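You operate a simulated robot arm through the tools that you are given. There is no shell and no other tool. Be economical: measure what you need, move in short steps, check, and stop when the job is done.

You run a simulated two-armed robot. Do the job below in one go: nothing can be reset, and whatever is moved stays where it is left.

## Task
Hold the grey work lamp on the top of the van table steady with one hand and press the button of the grey work lamp to switch it on with the other.

Only the result counts: the job must be done as asked and must still hold three seconds after the hand-in. Knocking over, shifting, dropping, spilling or breaking anything else fails it.

## Robot
Two 7-joint arms with two-finger parallel grippers on one trunk, on a base that drives. Base frame: it is fixed to the floor where the robot stands at the start and does not move with it; the origin is under the middle of the robot, x ahead of it, y to its left, z up. Readings come in m, rad, newtons and seconds.
The left shoulder is at the start at [0.05, 0.168, 1.182], the right one opposite. With the tool pointing down near the work surface each hand reaches from about 0.1 to 0.66 m from the robot's upright axis, wherever it stands, measured 20 degrees to its own side. Places, roughly: button of the grey work lamp [0.5, 0, 1]. Payload 1.57 kg a hand.
Tool frame (each hand has its own): the origin (TCP) lies between the finger pads and is the grasp point; the fingertips stand 0.03 m ahead of it; z points along the fingers, y is the line along which they close. Largest opening 0.08 m; finger width 0.017, thickness 0.012; the body of the gripper, 0.04 by 0.082 m, starts 0.08 m behind the TCP.
Orientation is that of the tool frame in the base frame, as a unit quaternion [x, y, z, w]. With the fingers straight down and closing along the base's y, the tool's x points along the base's -x, its y along +y and its z along -z.

## Interface
- The arms move only by the tool servo_tool. It takes "left_commands", "right_commands" or both (then of equal length, played together; a hand with none holds still); each is a list of rows, each a list of 2 entries, a list of its own where there are three numbers: the shift along the tool's x, y, z in m, then the turn, a rotation vector about the tool's x, y, z in rad. In form: [[[dx, dy, dz], [wx, wy, wz]], ...]. A call has 1 to 8 rows; each row is the pose to reach, as a shift and turn from the pose commanded when the call began, along the tool's axes at that moment. "left_jaw" and "right_jaw" are, for a hand that has rows, the closure in counts, from 0 (fully open) to 255 (shut), set as the call begins (left out, the last holds). A row lasts 0.2 s, in which the tool goes at most 0.05 m and 0.15 rad; a call with a longer step from one row to the next is refused whole, and so is a gripper value outside its range. Where a pose cannot be reached the arm comes as near as it can. A force on the tool above 40 N (or 10 N above the force at the start of the call, whichever is more), or a blocked arm, ends the call early, and 0.2 s more pass. The fingers move at their own pace (about 0.045 m/s each) and stop on an object; they squeeze with about 34 N. The grip force told is the motor's: it shows also when the fingers shut on nothing. Time passes only in rows, and 0.2 s behind the last, so rows that repeat a pose let the fingers close. It gives the time, the measured TCP pose, the force on the tool (base axes), the opening and the grip force at its end, in the units of the frame above (readings bear some noise), with the torque about the TCP (base axes, N m) and any sound that the robot's microphone picked up, and new pictures: "views" is both (left out), scene, wrist or none (wrist: the cameras of the hands that moved).
- Cameras (640 x 400 px; columns grow to the right, rows downward): "scene" is now at [0.1289, -0.0064, 1.418]; the picture's right is [-0.06, -1.00, 0.00], its down [-0.41, 0.02, -0.91] and it looks along [0.91, -0.05, -0.41] (base axes); focal length 214 px, centre (320, 200). "left" rides on the left gripper at [0.072, 0.007, -0.122] in its tool frame; the picture's right is [-0.09, 1.00, 0.00], its down [-0.84, -0.08, -0.54] and it looks along [-0.54, -0.05, 0.84] (tool axes); focal length 238 px, centre (320, 200). "right" rides on the right gripper at [0.072, -0.007, -0.122] in its tool frame; the picture's right is [0.09, 1.00, 0.00], its down [-0.84, 0.08, -0.54] and it looks along [-0.54, 0.05, 0.84] (tool axes); focal length 238 px, centre (320, 200).
- raise_lower(by): slides the trunk up (or, below 0, down) by that many m; the arms and the scene camera ride with it, the base frame stays. It gives what a move gives, with no picture.
- roll_base(legs): drives the robot by 1 to 6 legs, each [ahead, left, turn to the left] in m, m and rad, along the robot's own axes; the way and the turn of a leg run together, so that a leg with both is an arc; at most 1.5 m and 3.142 rad a leg. The arms and the cameras ride along, it lands a little off, and it stops where it bumps. It gives what a move gives, and a new picture of the scene camera.
- head_to(pan, tilt): turns the head with the scene camera to pan (to the left, within 1.396 rad either way) and tilt (down, from -0.506 to 1.204), counted from straight ahead of the robot. It gives what a move gives, and a new picture of the scene camera.
- measure_at(camera, pixels): for up to 12 pixels [column, row] of the newest picture of that camera ("zoom" is the newest enlarged one), the place [x, y, z] in the base frame of the surface seen there, good to about 0.002 m, but the place of the scene camera against the robot may be out by one fixed shift of up to 0.012 m in any direction. No time passes.
- zoom(camera, box): a new picture of the part [left, top, right, bottom] of that camera's present view, enlarged. No time passes.
- finish_job(): hands the job in; it is judged then, once.

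Keep the steps short. Do not move on a guess: measure, check each grasp and each placing, and mend mistakes. In all there are 80 turns and 260 pictures (those below and enlarged ones count). Leave the grippers open and the arms clear of the work at the hand-in unless told otherwise, and finish with a single line.

The tools are called after ">>>" as name(argument=value, ...) on one line, values as JSON. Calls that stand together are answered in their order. servo_tool: Moves the arms, as the interface text tells. Its arguments: {"type":"object","properties":{"left_commands":{"type":"array","items":{"type":"array"}},"left_jaw":{"type":"number"},"right_commands":{"type":"array","items":{"type":"array"}},"right_jaw":{"type":"number"},"views":{"type":"string","enum":["both","scene","wrist","none"]}},"required":[]} The other tools are called the same way: raise_lower (by) slides the trunk up or down; roll_base (legs) drives the base; head_to (pan, tilt) turns the head that bears the scene camera; measure_at (camera, pixels) gives the place of the surface under pixels of a picture; zoom (camera, box) takes an enlarged picture of a part of a camera's view; finish_job () hands the job in.

At the start:

```text
clock: 0.0
left_tool_pos: [0.4206, 0.1814, 1.2353]
left_tool_rot: [-0.001, 1.0, -0.001, -0.001]
left_force: [0.0, 0.5, -1.2]
left_torque: [-0.02, 0.0, -0.04]
left_gripper_width: 0.0799
left_grasp_force: 0.1
right_tool_pos: [0.2646, -0.1041, 1.3189]
right_tool_rot: [0.0, 1.0, 0.0, 0.0]
right_force: [0.0, -0.4, -0.3]
right_torque: [0.03, -0.01, 0.0]
right_gripper_width: 0.08
right_grasp_force: 0.0
trunk travel left (down, up): [-0.35, 0.093]
robot x, y, heading: [0.0046, 0.001, -0.001]
head pan, tilt: [-0.059, 0.424]
```

scene: 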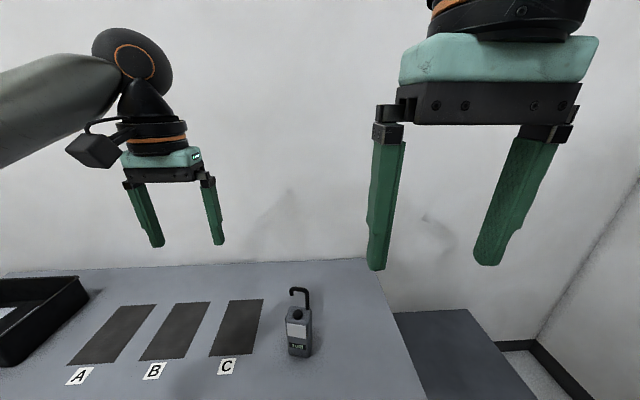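
right: 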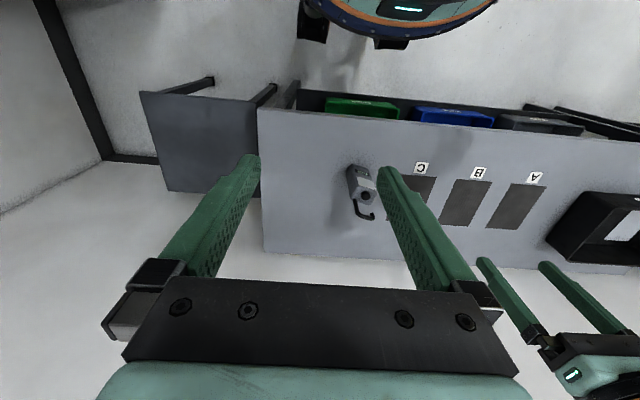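
left: 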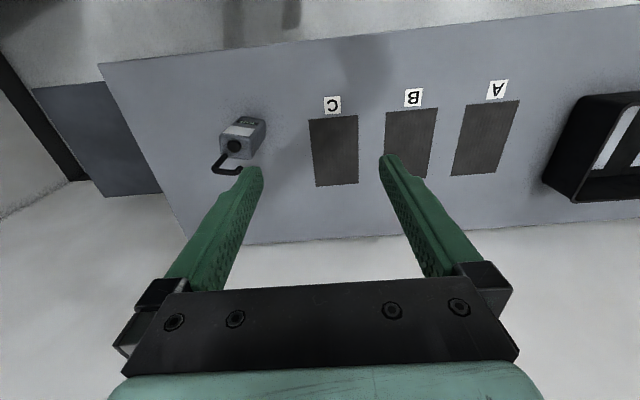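

I see the grey lamp at about (299,330) in the scene picture, with a hook on top and a dark round button. I'll zoom in on it.

>>> zoom(camera="scene", box=[250, 270, 350, 370])

>>> zoom(camera="left", box=[190, 100, 290, 190])

>>> measure_at(camera="left", pixels=[[234, 146], [226, 142], [245, 121], [263, 123], [246, 150], [223, 132], [216, 165], [238, 170], [262, 142], [290, 150]])

>>> measure_at(camera="scene", pixels=[[298, 315], [288, 318], [309, 318], [299, 345], [289, 340], [309, 340], [300, 291], [308, 292], [330, 340]])

```text
4.00 times, centred on (300, 320) of scene
```

zoom: 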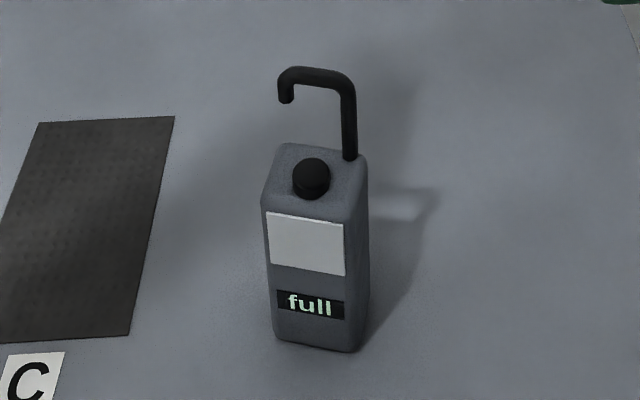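

```text
4.44 times, centred on (240, 145) of left
```

zoom: 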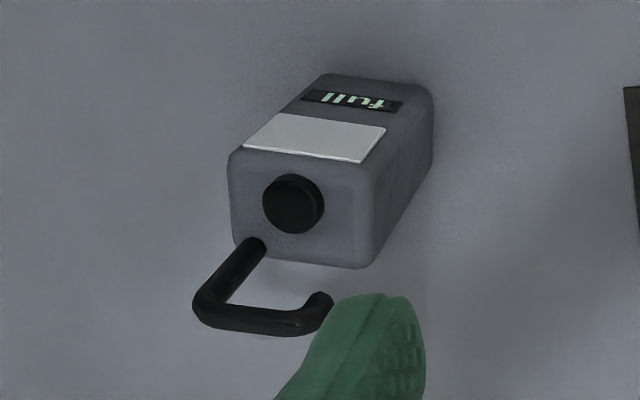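

```text
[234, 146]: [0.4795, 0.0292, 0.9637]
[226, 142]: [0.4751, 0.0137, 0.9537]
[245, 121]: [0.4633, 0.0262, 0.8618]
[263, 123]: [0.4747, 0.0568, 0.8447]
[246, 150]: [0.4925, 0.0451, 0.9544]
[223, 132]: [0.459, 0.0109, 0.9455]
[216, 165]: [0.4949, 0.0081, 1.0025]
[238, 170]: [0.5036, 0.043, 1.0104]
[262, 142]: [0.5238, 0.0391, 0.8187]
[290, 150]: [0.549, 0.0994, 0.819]
```

```text
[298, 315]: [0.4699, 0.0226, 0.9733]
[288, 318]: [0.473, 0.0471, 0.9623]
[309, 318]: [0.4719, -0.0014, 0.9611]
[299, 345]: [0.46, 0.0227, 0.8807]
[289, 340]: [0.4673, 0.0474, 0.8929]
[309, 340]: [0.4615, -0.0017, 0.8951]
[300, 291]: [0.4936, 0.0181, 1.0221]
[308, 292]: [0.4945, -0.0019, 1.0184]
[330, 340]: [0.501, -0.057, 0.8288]
```

The lamp body stands about 0.82–0.955 m high and the button is near (0.479, 0.029, 0.964). I'll measure the top corners for the lamp's yaw and the hook.

>>> measure_at(camera="zoom", pixels=[[240, 158], [365, 172], [240, 228], [355, 258], [293, 200], [272, 200], [316, 205], [293, 225], [205, 300], [325, 300], [250, 245], [420, 100]])

```text
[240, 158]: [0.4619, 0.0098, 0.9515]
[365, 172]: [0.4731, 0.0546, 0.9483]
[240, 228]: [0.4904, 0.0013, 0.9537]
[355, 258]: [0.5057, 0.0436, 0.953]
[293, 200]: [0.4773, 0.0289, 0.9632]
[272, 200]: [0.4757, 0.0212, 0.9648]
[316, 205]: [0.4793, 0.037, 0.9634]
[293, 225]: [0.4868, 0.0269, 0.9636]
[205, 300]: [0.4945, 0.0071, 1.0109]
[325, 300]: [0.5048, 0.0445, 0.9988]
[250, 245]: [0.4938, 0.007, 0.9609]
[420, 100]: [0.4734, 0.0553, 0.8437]
```

The lamp is yawed about -0.28 rad, with body centre near (0.483, 0.027). I'll grip it from the left, closing front to back. First I'll yaw the left hand and move it further left.

>>> servo_tool(left_commands=[[[0, 0.02, 0], [0, 0, -0.145]], [[0, 0.04, 0], [0, 0, -0.29]], [[0, 0.06, 0], [0, 0, -0.435]], [[0, 0.08, 0], [0, 0, -0.58]], [[0, 0.09, 0], [0, 0, -0.725]], [[0, 0.1, 0], [0, 0, -0.87]], [[0, 0.1, 0], [0, 0, -1.015]], [[0, 0.1, 0], [0, 0, -1.16]]], left_jaw=0, views="none")

```text
clock: 1.8
left_tool_pos: [0.4215, 0.2824, 1.236]
left_tool_rot: [-0.55, 0.835, 0.0, -0.002]
left_force: [0.4, -0.2, 0.8]
left_torque: [-0.02, 0.01, -0.02]
left_gripper_width: 0.0801
left_grasp_force: 0.0
right_tool_pos: [0.2647, -0.1039, 1.3193]
right_tool_rot: [0.0, 1.0, 0.001, 0.0]
right_force: [0.0, 0.8, 0.2]
right_torque: [-0.01, -0.01, 0.01]
right_gripper_width: 0.0799
right_grasp_force: 0.0
trunk travel left (down, up): [-0.35, 0.093]
robot x, y, heading: [-0.0024, -0.002, 0.003]
head pan, tilt: [-0.059, 0.424]
```

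Yaw is at 1.16. Next I tilt the hand towards horizontal while moving forward and down a little.

>>> servo_tool(left_commands=[[[-0.005, -0.012, 0.012], [0, 0.145, 0]], [[-0.01, -0.024, 0.025], [0, 0.29, 0]], [[-0.015, -0.036, 0.037], [0, 0.435, 0]], [[-0.02, -0.048, 0.05], [0, 0.58, 0]], [[-0.025, -0.06, 0.062], [0, 0.725, 0]], [[-0.03, -0.07, 0.075], [0, 0.87, 0]], [[-0.035, -0.08, 0.087], [0, 1.015, 0]], [[-0.04, -0.092, 0.1], [0, 1.16, 0]]])

```text
clock: 3.6
left_tool_pos: [0.4975, 0.2655, 1.1313]
left_tool_rot: [-0.459, 0.698, -0.303, -0.458]
left_force: [-0.1, -0.4, 0.1]
left_torque: [0.05, 0.02, -0.01]
left_gripper_width: 0.0799
left_grasp_force: 0.1
left hand out of reach, approached as far as the arm can: row 7, 8
right_tool_pos: [0.2641, -0.1034, 1.3181]
right_tool_rot: [0.0, 1.0, 0.001, 0.0]
right_force: [-0.3, -0.7, 0.0]
right_torque: [-0.04, 0.01, -0.02]
right_gripper_width: 0.08
right_grasp_force: 0.1
trunk travel left (down, up): [-0.35, 0.093]
robot x, y, heading: [-0.0019, 0.0027, -0.001]
head pan, tilt: [-0.059, 0.424]
```

scene: 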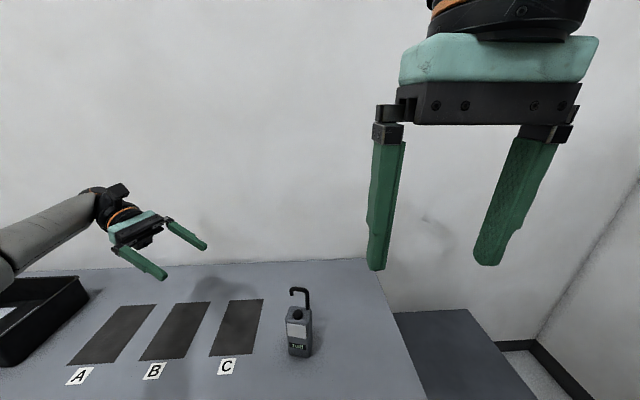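
left: 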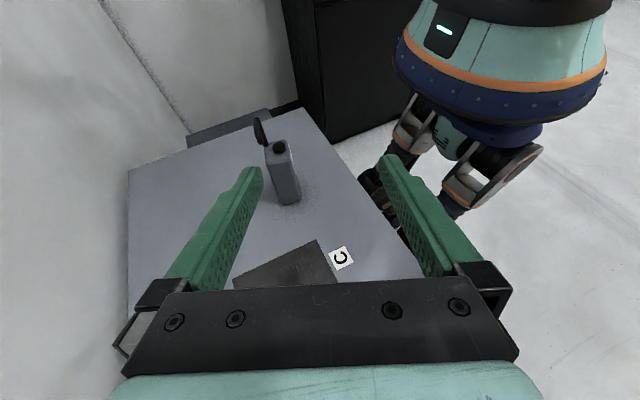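

The hand reached close to the pose with a usable tilt of 67°. I'll lower it towards the pre-grasp position and correct the yaw by 0.12.

>>> servo_tool(left_commands=[[[-0.022, -0.011, 0.028], [0.02, 0, -0.009]], [[-0.044, -0.022, 0.056], [0.04, 0, -0.018]], [[-0.066, -0.033, 0.084], [0.065, 0, -0.028]], [[-0.088, -0.044, 0.112], [0.09, 0, -0.038]], [[-0.108, -0.055, 0.14], [0.11, 0, -0.048]], [[-0.108, -0.055, 0.14], [0.11, 0, -0.048]]])

```text
clock: 5.0
left_tool_pos: [0.5121, 0.1619, 0.9729]
left_tool_rot: [-0.501, 0.67, -0.328, -0.44]
left_force: [0.5, 0.2, -0.6]
left_torque: [0.01, -0.01, 0.01]
left_gripper_width: 0.0802
left_grasp_force: 0.1
right_tool_pos: [0.265, -0.1043, 1.3195]
right_tool_rot: [0.0, 1.0, 0.001, 0.0]
right_force: [-0.4, 0.7, -0.3]
right_torque: [-0.02, 0.0, 0.01]
right_gripper_width: 0.08
right_grasp_force: 0.0
trunk travel left (down, up): [-0.35, 0.093]
robot x, y, heading: [0.0001, -0.0, -0.001]
head pan, tilt: [-0.059, 0.424]
```

scene: 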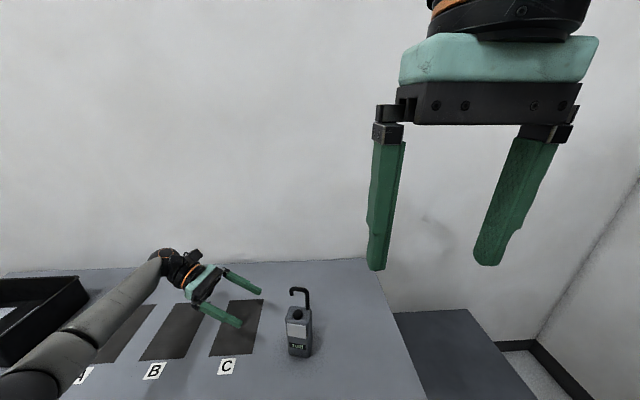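
left: 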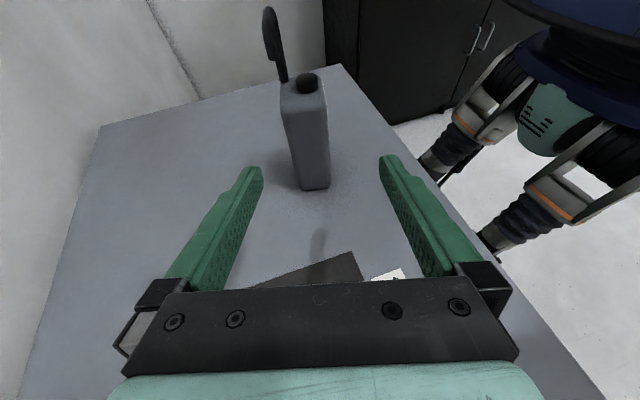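

The lamp sits between the fingers in the wrist view, body at (305,140). I'll measure its near face for alignment.

>>> measure_at(camera="left", pixels=[[284, 100], [324, 92], [300, 178], [325, 176], [305, 130], [307, 82], [282, 85], [320, 78], [275, 40], [302, 190]])

>>> zoom(camera="left", box=[230, 0, 390, 200])

```text
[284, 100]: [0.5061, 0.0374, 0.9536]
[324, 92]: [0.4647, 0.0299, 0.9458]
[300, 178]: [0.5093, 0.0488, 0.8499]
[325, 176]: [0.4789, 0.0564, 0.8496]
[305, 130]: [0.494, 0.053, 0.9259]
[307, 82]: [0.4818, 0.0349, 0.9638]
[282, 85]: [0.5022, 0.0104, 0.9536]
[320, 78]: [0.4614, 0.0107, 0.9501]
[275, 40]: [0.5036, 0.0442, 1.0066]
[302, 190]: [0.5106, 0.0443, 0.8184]
```

```text
2.00 times, centred on (310, 100) of left
```

zoom: 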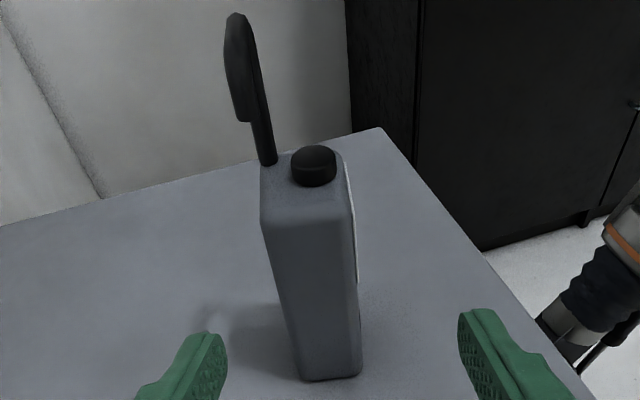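

It is aligned to within a few degrees. I'll centre the hand and come up just short of the near face.

>>> servo_tool(left_commands=[[[-0.011, -0.006, 0.015], [0.014, 0, -0.006]], [[-0.022, -0.012, 0.035], [0.028, 0, -0.012]], [[-0.022, -0.012, 0.06], [0.028, 0, -0.012]], [[-0.022, -0.012, 0.085], [0.028, 0, -0.012]], [[-0.022, -0.012, 0.085], [0.028, 0, -0.012]]])

```text
clock: 6.2
left_tool_pos: [0.5001, 0.0941, 0.9234]
left_tool_rot: [-0.51, 0.662, -0.334, -0.435]
left_force: [0.0, -0.3, 0.6]
left_torque: [-0.03, -0.01, 0.01]
left_gripper_width: 0.0802
left_grasp_force: 0.0
right_tool_pos: [0.2649, -0.1042, 1.3182]
right_tool_rot: [0.0, 1.0, 0.002, 0.0]
right_force: [0.0, -0.4, 0.4]
right_torque: [0.0, 0.0, -0.03]
right_gripper_width: 0.0799
right_grasp_force: 0.1
trunk travel left (down, up): [-0.35, 0.093]
robot x, y, heading: [0.0014, 0.0003, 0.002]
head pan, tilt: [-0.059, 0.424]
```

scene: 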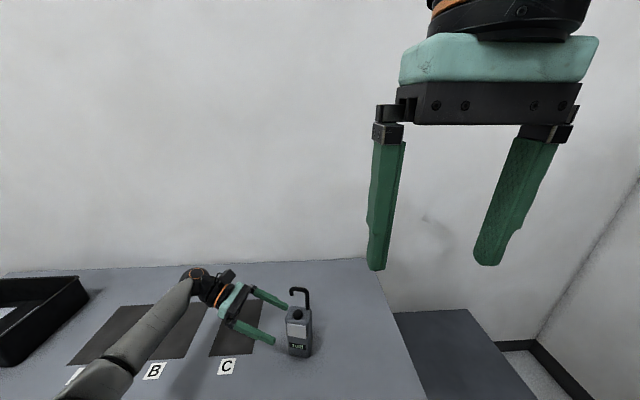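
left: 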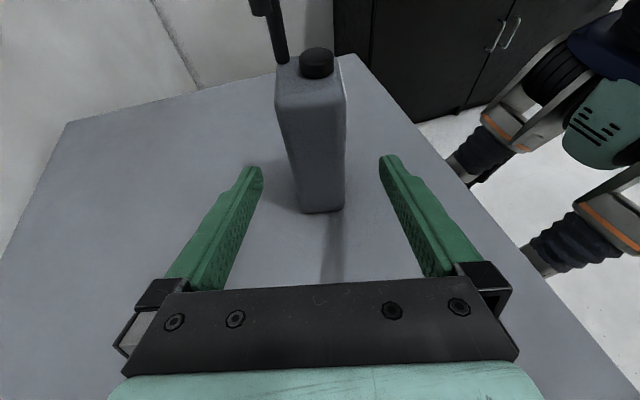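

The lamp is centred between the open fingers. I'll go forward 0.072 m along the tool's z.

>>> servo_tool(left_commands=[[[0, 0, 0.02], [0, 0, 0]], [[0, 0, 0.04], [0, 0, 0]], [[0, 0, 0.058], [0, 0, 0]], [[0, 0, 0.072], [0, 0, 0]], [[0, 0, 0.072], [0, 0, 0]]])

>>> zoom(camera="scene", box=[220, 260, 360, 370])

```text
clock: 7.4
left_tool_pos: [0.4877, 0.0308, 0.8928]
left_tool_rot: [-0.511, 0.662, -0.335, -0.435]
left_force: [-0.4, 0.4, 0.0]
left_torque: [0.0, 0.02, 0.0]
left_gripper_width: 0.0799
left_grasp_force: 0.2
right_tool_pos: [0.266, -0.1036, 1.3182]
right_tool_rot: [0.0, 1.0, 0.001, 0.0]
right_force: [-0.2, -0.2, 0.1]
right_torque: [-0.03, 0.02, 0.0]
right_gripper_width: 0.0799
right_grasp_force: 0.0
trunk travel left (down, up): [-0.35, 0.093]
robot x, y, heading: [-0.0031, -0.0047, 0.003]
head pan, tilt: [-0.059, 0.424]
```

scene: 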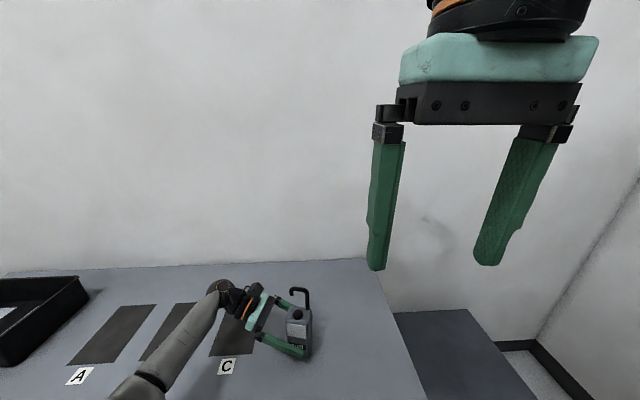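
left: 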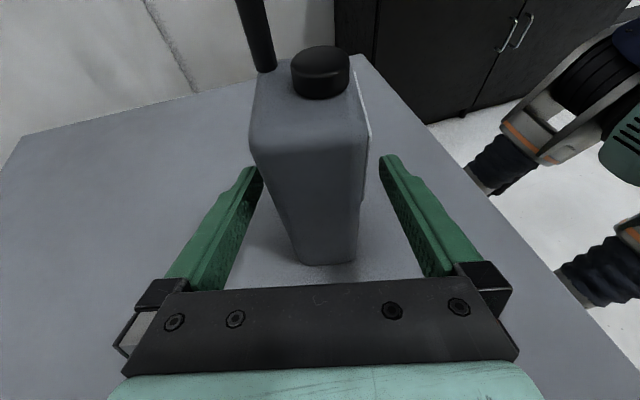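

```text
3.64 times, centred on (290, 315) of scene
```

zoom: 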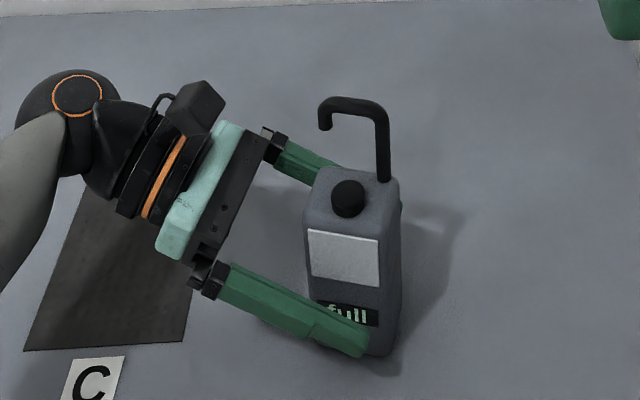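

The fingers straddle the lamp. I'll close the left gripper and let it settle.

>>> servo_tool(left_commands=[[[0, 0.001, 0], [0, 0, 0]], [[0, 0.001, 0], [0, 0, 0]], [[0, 0.001, 0], [0, 0, 0]], [[0, 0.001, 0], [0, 0, 0]], [[0, 0.001, 0], [0, 0, 0]]], left_jaw=255)

>>> zoom(camera="scene", box=[220, 260, 360, 370])

>>> measure_at(camera="zoom", pixels=[[347, 196], [347, 186]])

>>> measure_at(camera="left", pixels=[[320, 60], [320, 50], [305, 60], [335, 60], [320, 70], [262, 60]])

```text
clock: 8.6
left_tool_pos: [0.488, 0.0315, 0.8919]
left_tool_rot: [-0.511, 0.663, -0.334, -0.434]
left_force: [0.8, 0.3, -0.2]
left_torque: [-0.08, -0.03, 0.03]
left_gripper_width: 0.0448
left_grasp_force: 34.2
right_tool_pos: [0.2633, -0.1041, 1.3188]
right_tool_rot: [0.0, 1.0, 0.001, 0.001]
right_force: [0.5, 0.3, 1.1]
right_torque: [-0.04, 0.0, 0.03]
right_gripper_width: 0.0803
right_grasp_force: 0.0
trunk travel left (down, up): [-0.35, 0.093]
robot x, y, heading: [-0.0027, 0.0002, -0.001]
head pan, tilt: [-0.059, 0.424]
```

scene: 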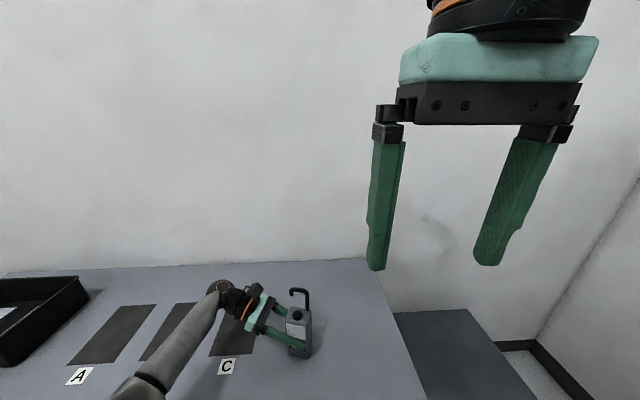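
left: 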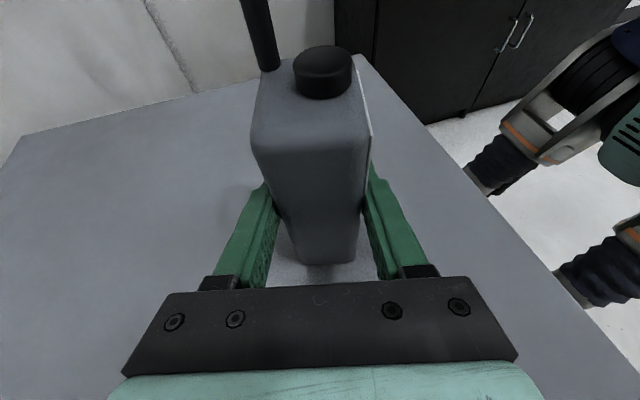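

```text
3.64 times, centred on (290, 315) of scene
```

zoom: 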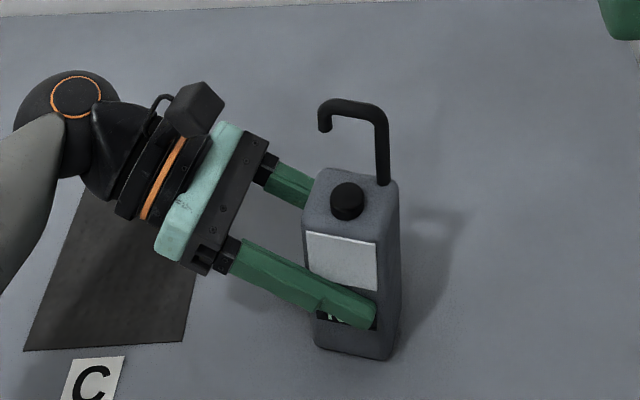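

```text
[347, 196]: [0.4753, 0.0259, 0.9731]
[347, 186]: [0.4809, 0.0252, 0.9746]
```

```text
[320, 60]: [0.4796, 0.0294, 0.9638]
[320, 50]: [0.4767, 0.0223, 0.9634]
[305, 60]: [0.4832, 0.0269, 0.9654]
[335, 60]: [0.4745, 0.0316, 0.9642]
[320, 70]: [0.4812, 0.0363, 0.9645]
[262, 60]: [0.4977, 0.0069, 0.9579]
```

The grip is firm: opening 0.045 m, 34 N. The button top is at (0.478, 0.029, 0.964), with the hook behind it. I'll shut the right gripper and bring it above the button, slightly toward the robot to clear the hook.

>>> servo_tool(right_commands=[[[-0.026, 0.0168, 0.025], [0, 0, 0]], [[-0.052, 0.0335, 0.05], [0, 0, 0]], [[-0.078, 0.05, 0.075], [0, 0, 0]], [[-0.105, 0.067, 0.1], [0, 0, 0]], [[-0.131, 0.0835, 0.125], [0, 0, 0]], [[-0.157, 0.1, 0.15], [0, 0, 0]], [[-0.183, 0.117, 0.175], [0, 0, 0]], [[-0.209, 0.1335, 0.199], [0, 0, 0]]], right_jaw=255)

```text
clock: 10.4
left_tool_pos: [0.4877, 0.0315, 0.8934]
left_tool_rot: [-0.51, 0.662, -0.335, -0.436]
left_force: [0.3, -0.3, -0.4]
left_torque: [-0.05, 0.0, -0.03]
left_gripper_width: 0.0446
left_grasp_force: 34.4
right_tool_pos: [0.4722, 0.0306, 1.1217]
right_tool_rot: [0.0, 1.0, 0.001, 0.0]
right_force: [-0.2, 0.0, -0.1]
right_torque: [-0.01, -0.01, 0.02]
right_gripper_width: 0.0
right_grasp_force: 21.2
trunk travel left (down, up): [-0.35, 0.093]
robot x, y, heading: [0.0017, -0.0026, -0.001]
head pan, tilt: [-0.059, 0.424]
```

scene: 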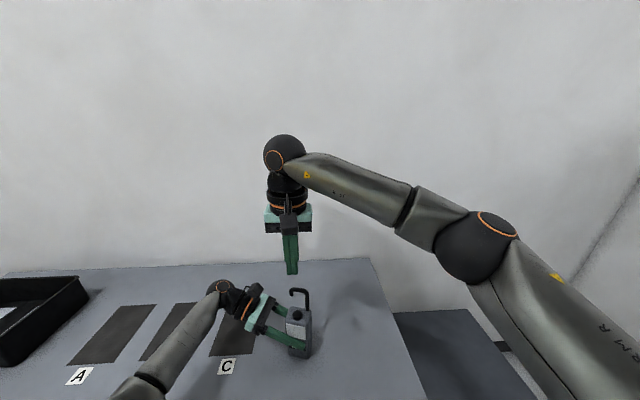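
right: 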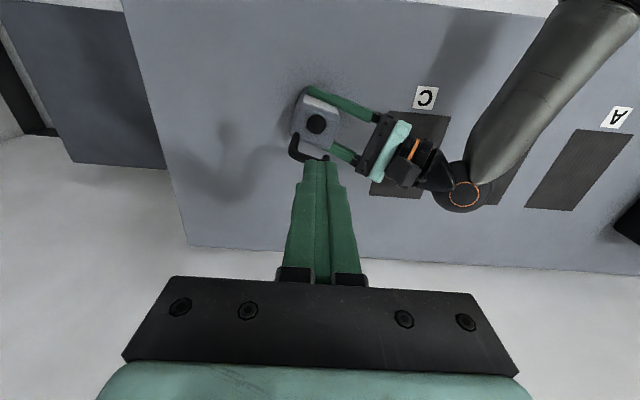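

The right fingertips are above the button, which appears at (317,124) in the wrist view. I'll confirm its position with that camera.

>>> measure_at(camera="right", pixels=[[317, 124], [309, 124], [325, 124], [317, 117], [317, 131], [295, 148], [324, 160], [317, 163]])

```text
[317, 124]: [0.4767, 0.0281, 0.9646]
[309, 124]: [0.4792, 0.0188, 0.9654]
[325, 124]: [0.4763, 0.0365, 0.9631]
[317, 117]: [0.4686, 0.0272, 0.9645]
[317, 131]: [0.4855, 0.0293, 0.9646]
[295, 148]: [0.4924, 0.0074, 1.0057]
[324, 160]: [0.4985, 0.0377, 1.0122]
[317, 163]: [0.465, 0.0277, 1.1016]
```

The button is confirmed at (0.477, 0.028, 0.9645). I'll descend to about 15 mm above it and look.

>>> servo_tool(right_commands=[[[0, -0.002, 0.03], [0, 0, 0]], [[0, -0.002, 0.06], [0, 0, 0]], [[0, -0.002, 0.09], [0, 0, 0]], [[0, -0.002, 0.112], [0, 0, 0]]])

>>> zoom(camera="scene", box=[220, 240, 360, 370])

>>> zoom(camera="left", box=[230, 0, 410, 120])

```text
clock: 11.4
left_tool_pos: [0.4871, 0.0306, 0.8926]
left_tool_rot: [-0.509, 0.663, -0.334, -0.436]
left_force: [0.0, 0.0, 0.0]
left_torque: [-0.04, -0.01, -0.03]
left_gripper_width: 0.0449
left_grasp_force: 33.7
right_tool_pos: [0.4749, 0.027, 1.0109]
right_tool_rot: [0.001, 1.0, 0.001, 0.002]
right_force: [-0.3, -0.3, 0.1]
right_torque: [-0.01, 0.0, -0.01]
right_gripper_width: 0.0
right_grasp_force: 21.4
trunk travel left (down, up): [-0.35, 0.093]
robot x, y, heading: [0.0002, 0.0001, 0.004]
head pan, tilt: [-0.059, 0.424]
```

scene: 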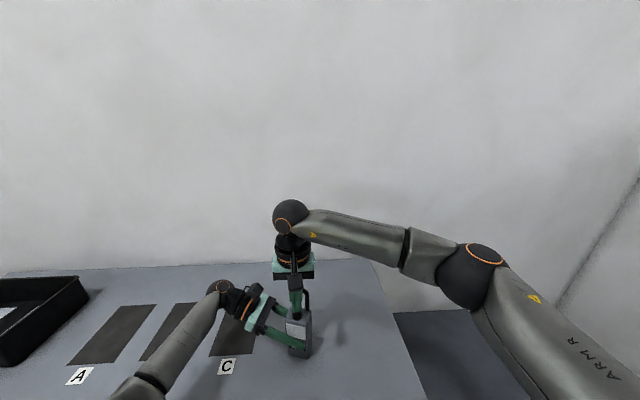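
right: 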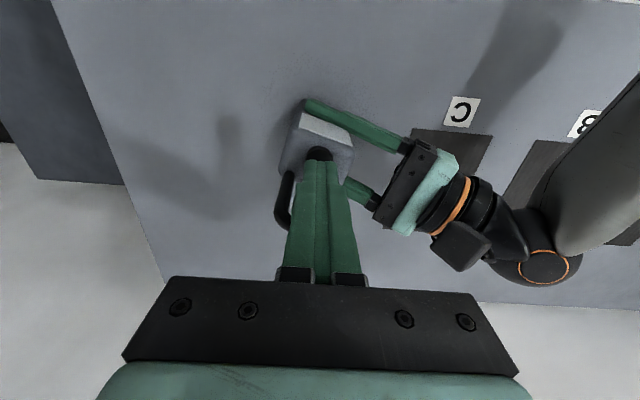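

```text
3.08 times, centred on (290, 305) of scene
```

zoom: 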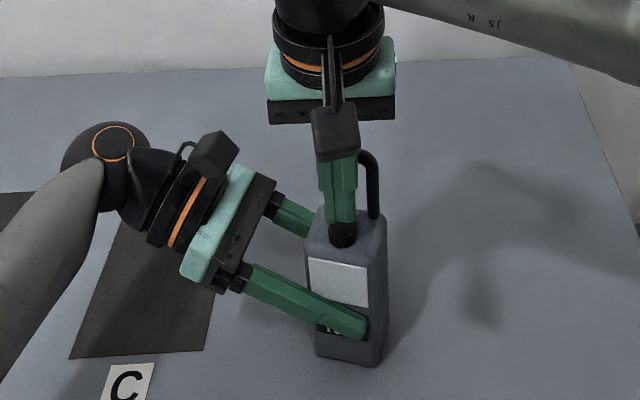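

```text
3.33 times, centred on (320, 60) of left
```

zoom: 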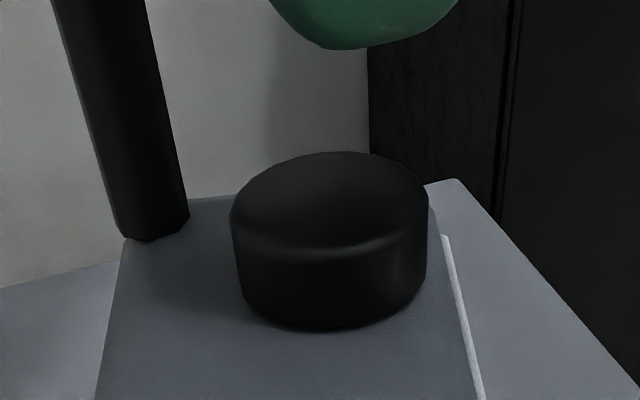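

The fingertip is squarely over the button and clear of the hook. I'll press in small steps.

>>> servo_tool(right_commands=[[[0, 0, 0.008], [0, 0, 0]], [[0, 0, 0.014], [0, 0, 0]], [[0, 0, 0.017], [0, 0, 0]], [[0, 0, 0.019], [0, 0, 0]], [[0, 0, 0.021], [0, 0, 0]]], views="wrist")

>>> zoom(camera="left", box=[230, 0, 410, 120])

```text
clock: 12.6
left_tool_pos: [0.4863, 0.0311, 0.8931]
left_tool_rot: [-0.511, 0.662, -0.334, -0.434]
left_force: [2.4, 0.5, 0.2]
left_torque: [-0.39, 0.01, 0.0]
left_gripper_width: 0.0445
left_grasp_force: 34.1
right_tool_pos: [0.4739, 0.0292, 0.9886]
right_tool_rot: [0.0, 1.0, 0.001, 0.001]
right_force: [-0.8, -1.3, 10.0]
right_torque: [-0.06, 0.03, 0.04]
right_gripper_width: 0.0002
right_grasp_force: 21.1
trunk travel left (down, up): [-0.35, 0.093]
robot x, y, heading: [-0.001, -0.0032, -0.001]
head pan, tilt: [-0.059, 0.424]
heard: click
```

right: 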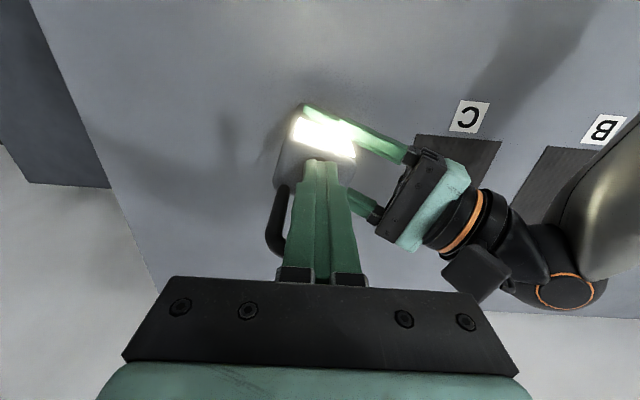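

```text
3.33 times, centred on (320, 60) of left
```

zoom: 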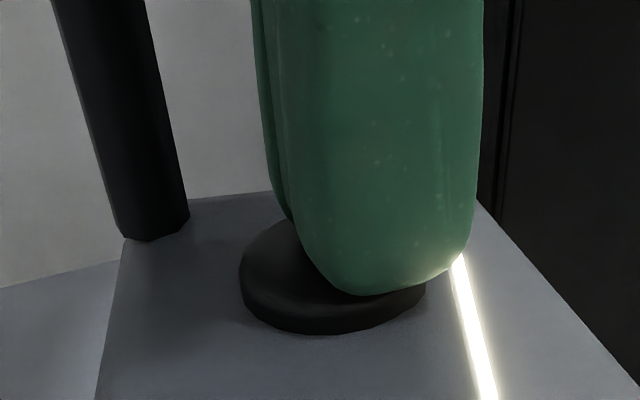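

There was a click and the lamp panel is lit. I'll raise the right hand straight up.

>>> servo_tool(right_commands=[[[0, 0, -0.01], [0, 0, 0]], [[0, 0, -0.04], [0, 0, 0]], [[0, 0, -0.08], [0, 0, 0]], [[0, 0, -0.12], [0, 0, 0]], [[0, 0, -0.16], [0, 0, 0]], [[0.04, -0.025, -0.18], [0, 0, 0]], [[0.08, -0.05, -0.19], [0, 0, 0]], [[0.12, -0.07, -0.2], [0, 0, 0]]])

>>> zoom(camera="scene", box=[220, 240, 360, 370])

```text
refused: row 6 steps farther than a row can; nothing moved
```

```text
3.08 times, centred on (290, 305) of scene
```

zoom: 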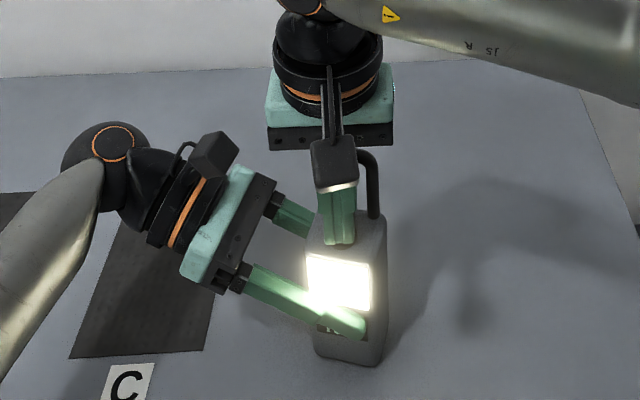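

One step was too long, so I'll repeat with shorter ones.

>>> servo_tool(right_commands=[[[0, 0, -0.01], [0, 0, 0]], [[0, 0, -0.04], [0, 0, 0]], [[0, 0, -0.08], [0, 0, 0]], [[0, 0, -0.12], [0, 0, 0]], [[0, 0, -0.16], [0, 0, 0]], [[0.03, -0.02, -0.18], [0, 0, 0]], [[0.065, -0.04, -0.19], [0, 0, 0]], [[0.1, -0.06, -0.2], [0, 0, 0]]])

>>> zoom(camera="scene", box=[220, 240, 360, 370])

```text
clock: 14.4
left_tool_pos: [0.4856, 0.0308, 0.8936]
left_tool_rot: [-0.51, 0.662, -0.334, -0.436]
left_force: [-1.0, -0.5, 1.0]
left_torque: [-0.05, -0.02, -0.01]
left_gripper_width: 0.0446
left_grasp_force: 34.2
right_tool_pos: [0.3723, -0.0303, 1.1857]
right_tool_rot: [0.001, 1.0, 0.0, 0.002]
right_force: [-0.5, 0.1, 0.2]
right_torque: [0.01, 0.02, 0.01]
right_gripper_width: 0.0
right_grasp_force: 21.2
trunk travel left (down, up): [-0.35, 0.093]
robot x, y, heading: [0.0026, 0.0002, -0.004]
head pan, tilt: [-0.059, 0.424]
```

scene: 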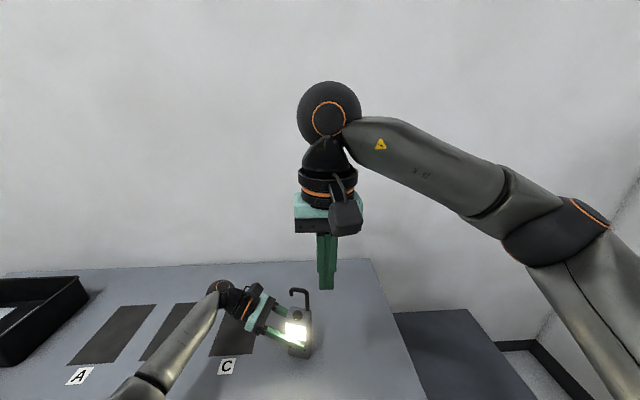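
right: 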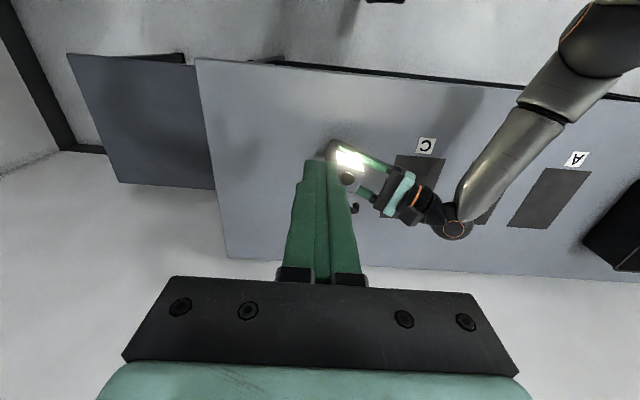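

```text
3.08 times, centred on (290, 305) of scene
```

zoom: 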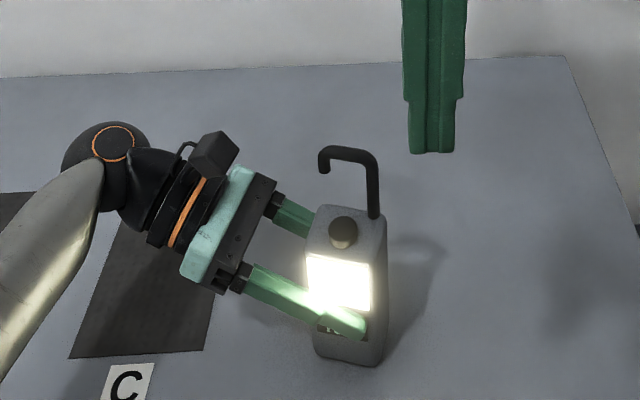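

The lamp stays lit and upright. I'll open both grippers.

>>> servo_tool(left_commands=[[[0, 0, 0], [0, 0, 0]], [[0, 0, 0], [0, 0, 0]], [[0, 0, 0], [0, 0, 0]], [[0, 0, 0], [0, 0, 0]], [[0, 0, 0], [0, 0, 0]]], right_commands=[[[0, 0, 0], [0, 0, 0]], [[0, 0, 0], [0, 0, 0]], [[0, 0, 0], [0, 0, 0]], [[0, 0, 0], [0, 0, 0]], [[0, 0, 0], [0, 0, 0]]], left_jaw=0, right_jaw=0)

```text
clock: 15.6
left_tool_pos: [0.4867, 0.0314, 0.8922]
left_tool_rot: [-0.51, 0.662, -0.335, -0.435]
left_force: [-0.5, 0.6, -0.1]
left_torque: [-0.03, -0.02, 0.04]
left_gripper_width: 0.08
left_grasp_force: 0.1
right_tool_pos: [0.3723, -0.0288, 1.1842]
right_tool_rot: [0.002, 1.0, 0.001, 0.0]
right_force: [0.8, 1.0, -0.1]
right_torque: [-0.02, -0.02, 0.01]
right_gripper_width: 0.0802
right_grasp_force: 0.1
trunk travel left (down, up): [-0.35, 0.093]
robot x, y, heading: [0.0021, -0.0017, 0.002]
head pan, tilt: [-0.059, 0.424]
```

scene: 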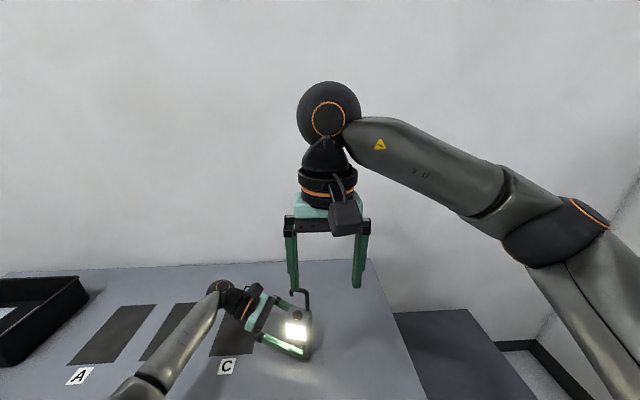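
right: 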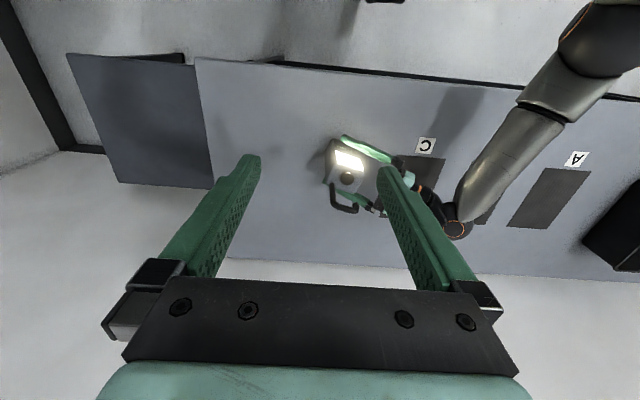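
left: 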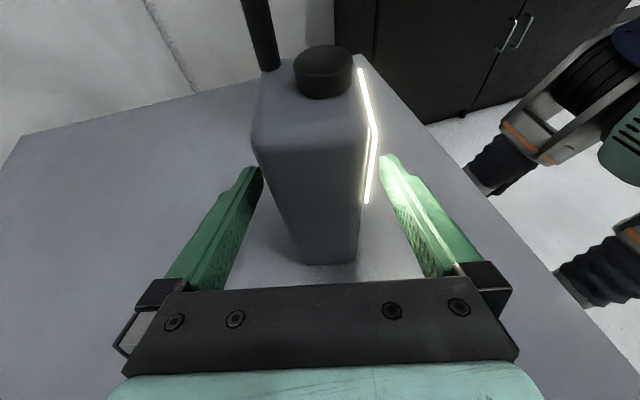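

Both are open and the lamp is free and lit. I'll back the left hand straight out, then up a little.

>>> servo_tool(left_commands=[[[0, 0, -0.02], [0, 0, 0]], [[0, 0, -0.04], [0, 0, 0]], [[0, 0, -0.07], [0, 0, 0]], [[0, 0, -0.1], [0, 0, 0]], [[0, 0, -0.13], [0, 0, 0]], [[0.03, 0, -0.15], [0, 0, 0]], [[0.06, 0, -0.16], [0, 0, 0]], [[0.09, 0, -0.16], [0, 0, 0]]])

>>> zoom(camera="scene", box=[220, 240, 360, 370])

```text
clock: 17.4
left_tool_pos: [0.5158, 0.1384, 1.0361]
left_tool_rot: [-0.51, 0.662, -0.334, -0.435]
left_force: [0.1, 0.1, 0.7]
left_torque: [-0.01, -0.01, -0.03]
left_gripper_width: 0.0799
left_grasp_force: 0.0
right_tool_pos: [0.3724, -0.0277, 1.1859]
right_tool_rot: [0.0, 1.0, 0.0, 0.0]
right_force: [0.1, 0.4, 0.2]
right_torque: [0.0, -0.01, 0.04]
right_gripper_width: 0.0798
right_grasp_force: 0.1
trunk travel left (down, up): [-0.35, 0.093]
robot x, y, heading: [-0.0011, 0.0036, -0.005]
head pan, tilt: [-0.059, 0.424]
```

scene: 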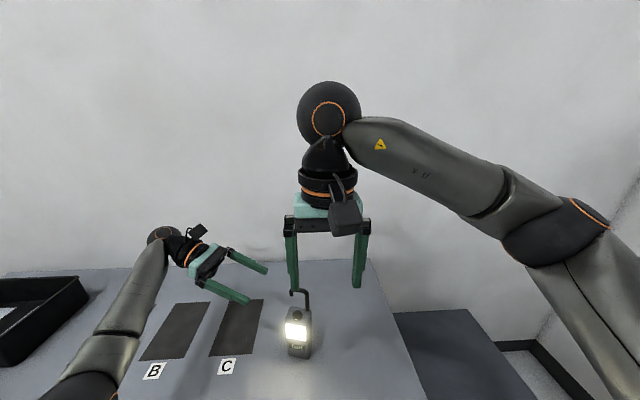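
left: 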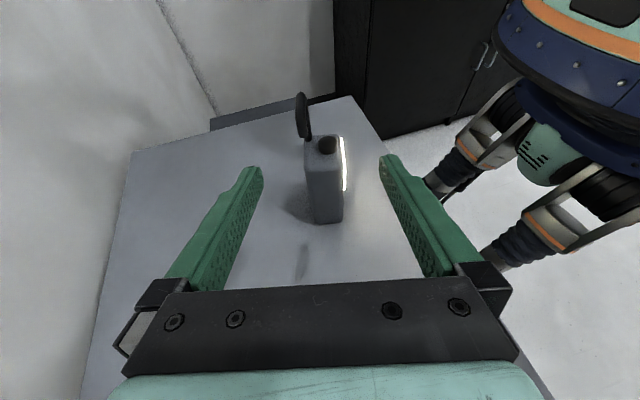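

```text
3.08 times, centred on (290, 305) of scene
```

zoom: 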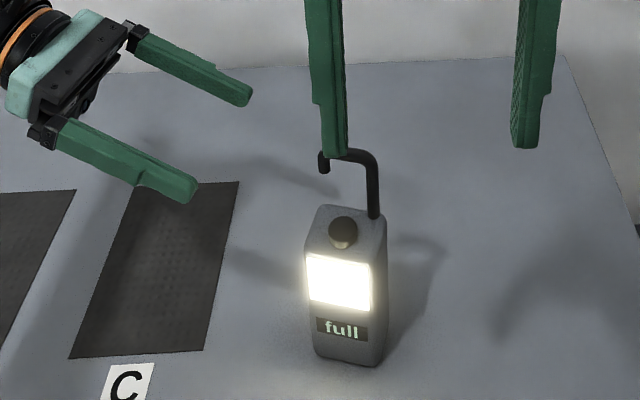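

The lamp is lit and upright in its place, and both hands are open and clear. I'll hand in.

>>> finish_job()

```text
The job is handed in.
```

The grey work lamp is switched on: the left hand held it steady while the right pressed its button, and it was lit, upright and clear of both open hands at the hand-in.
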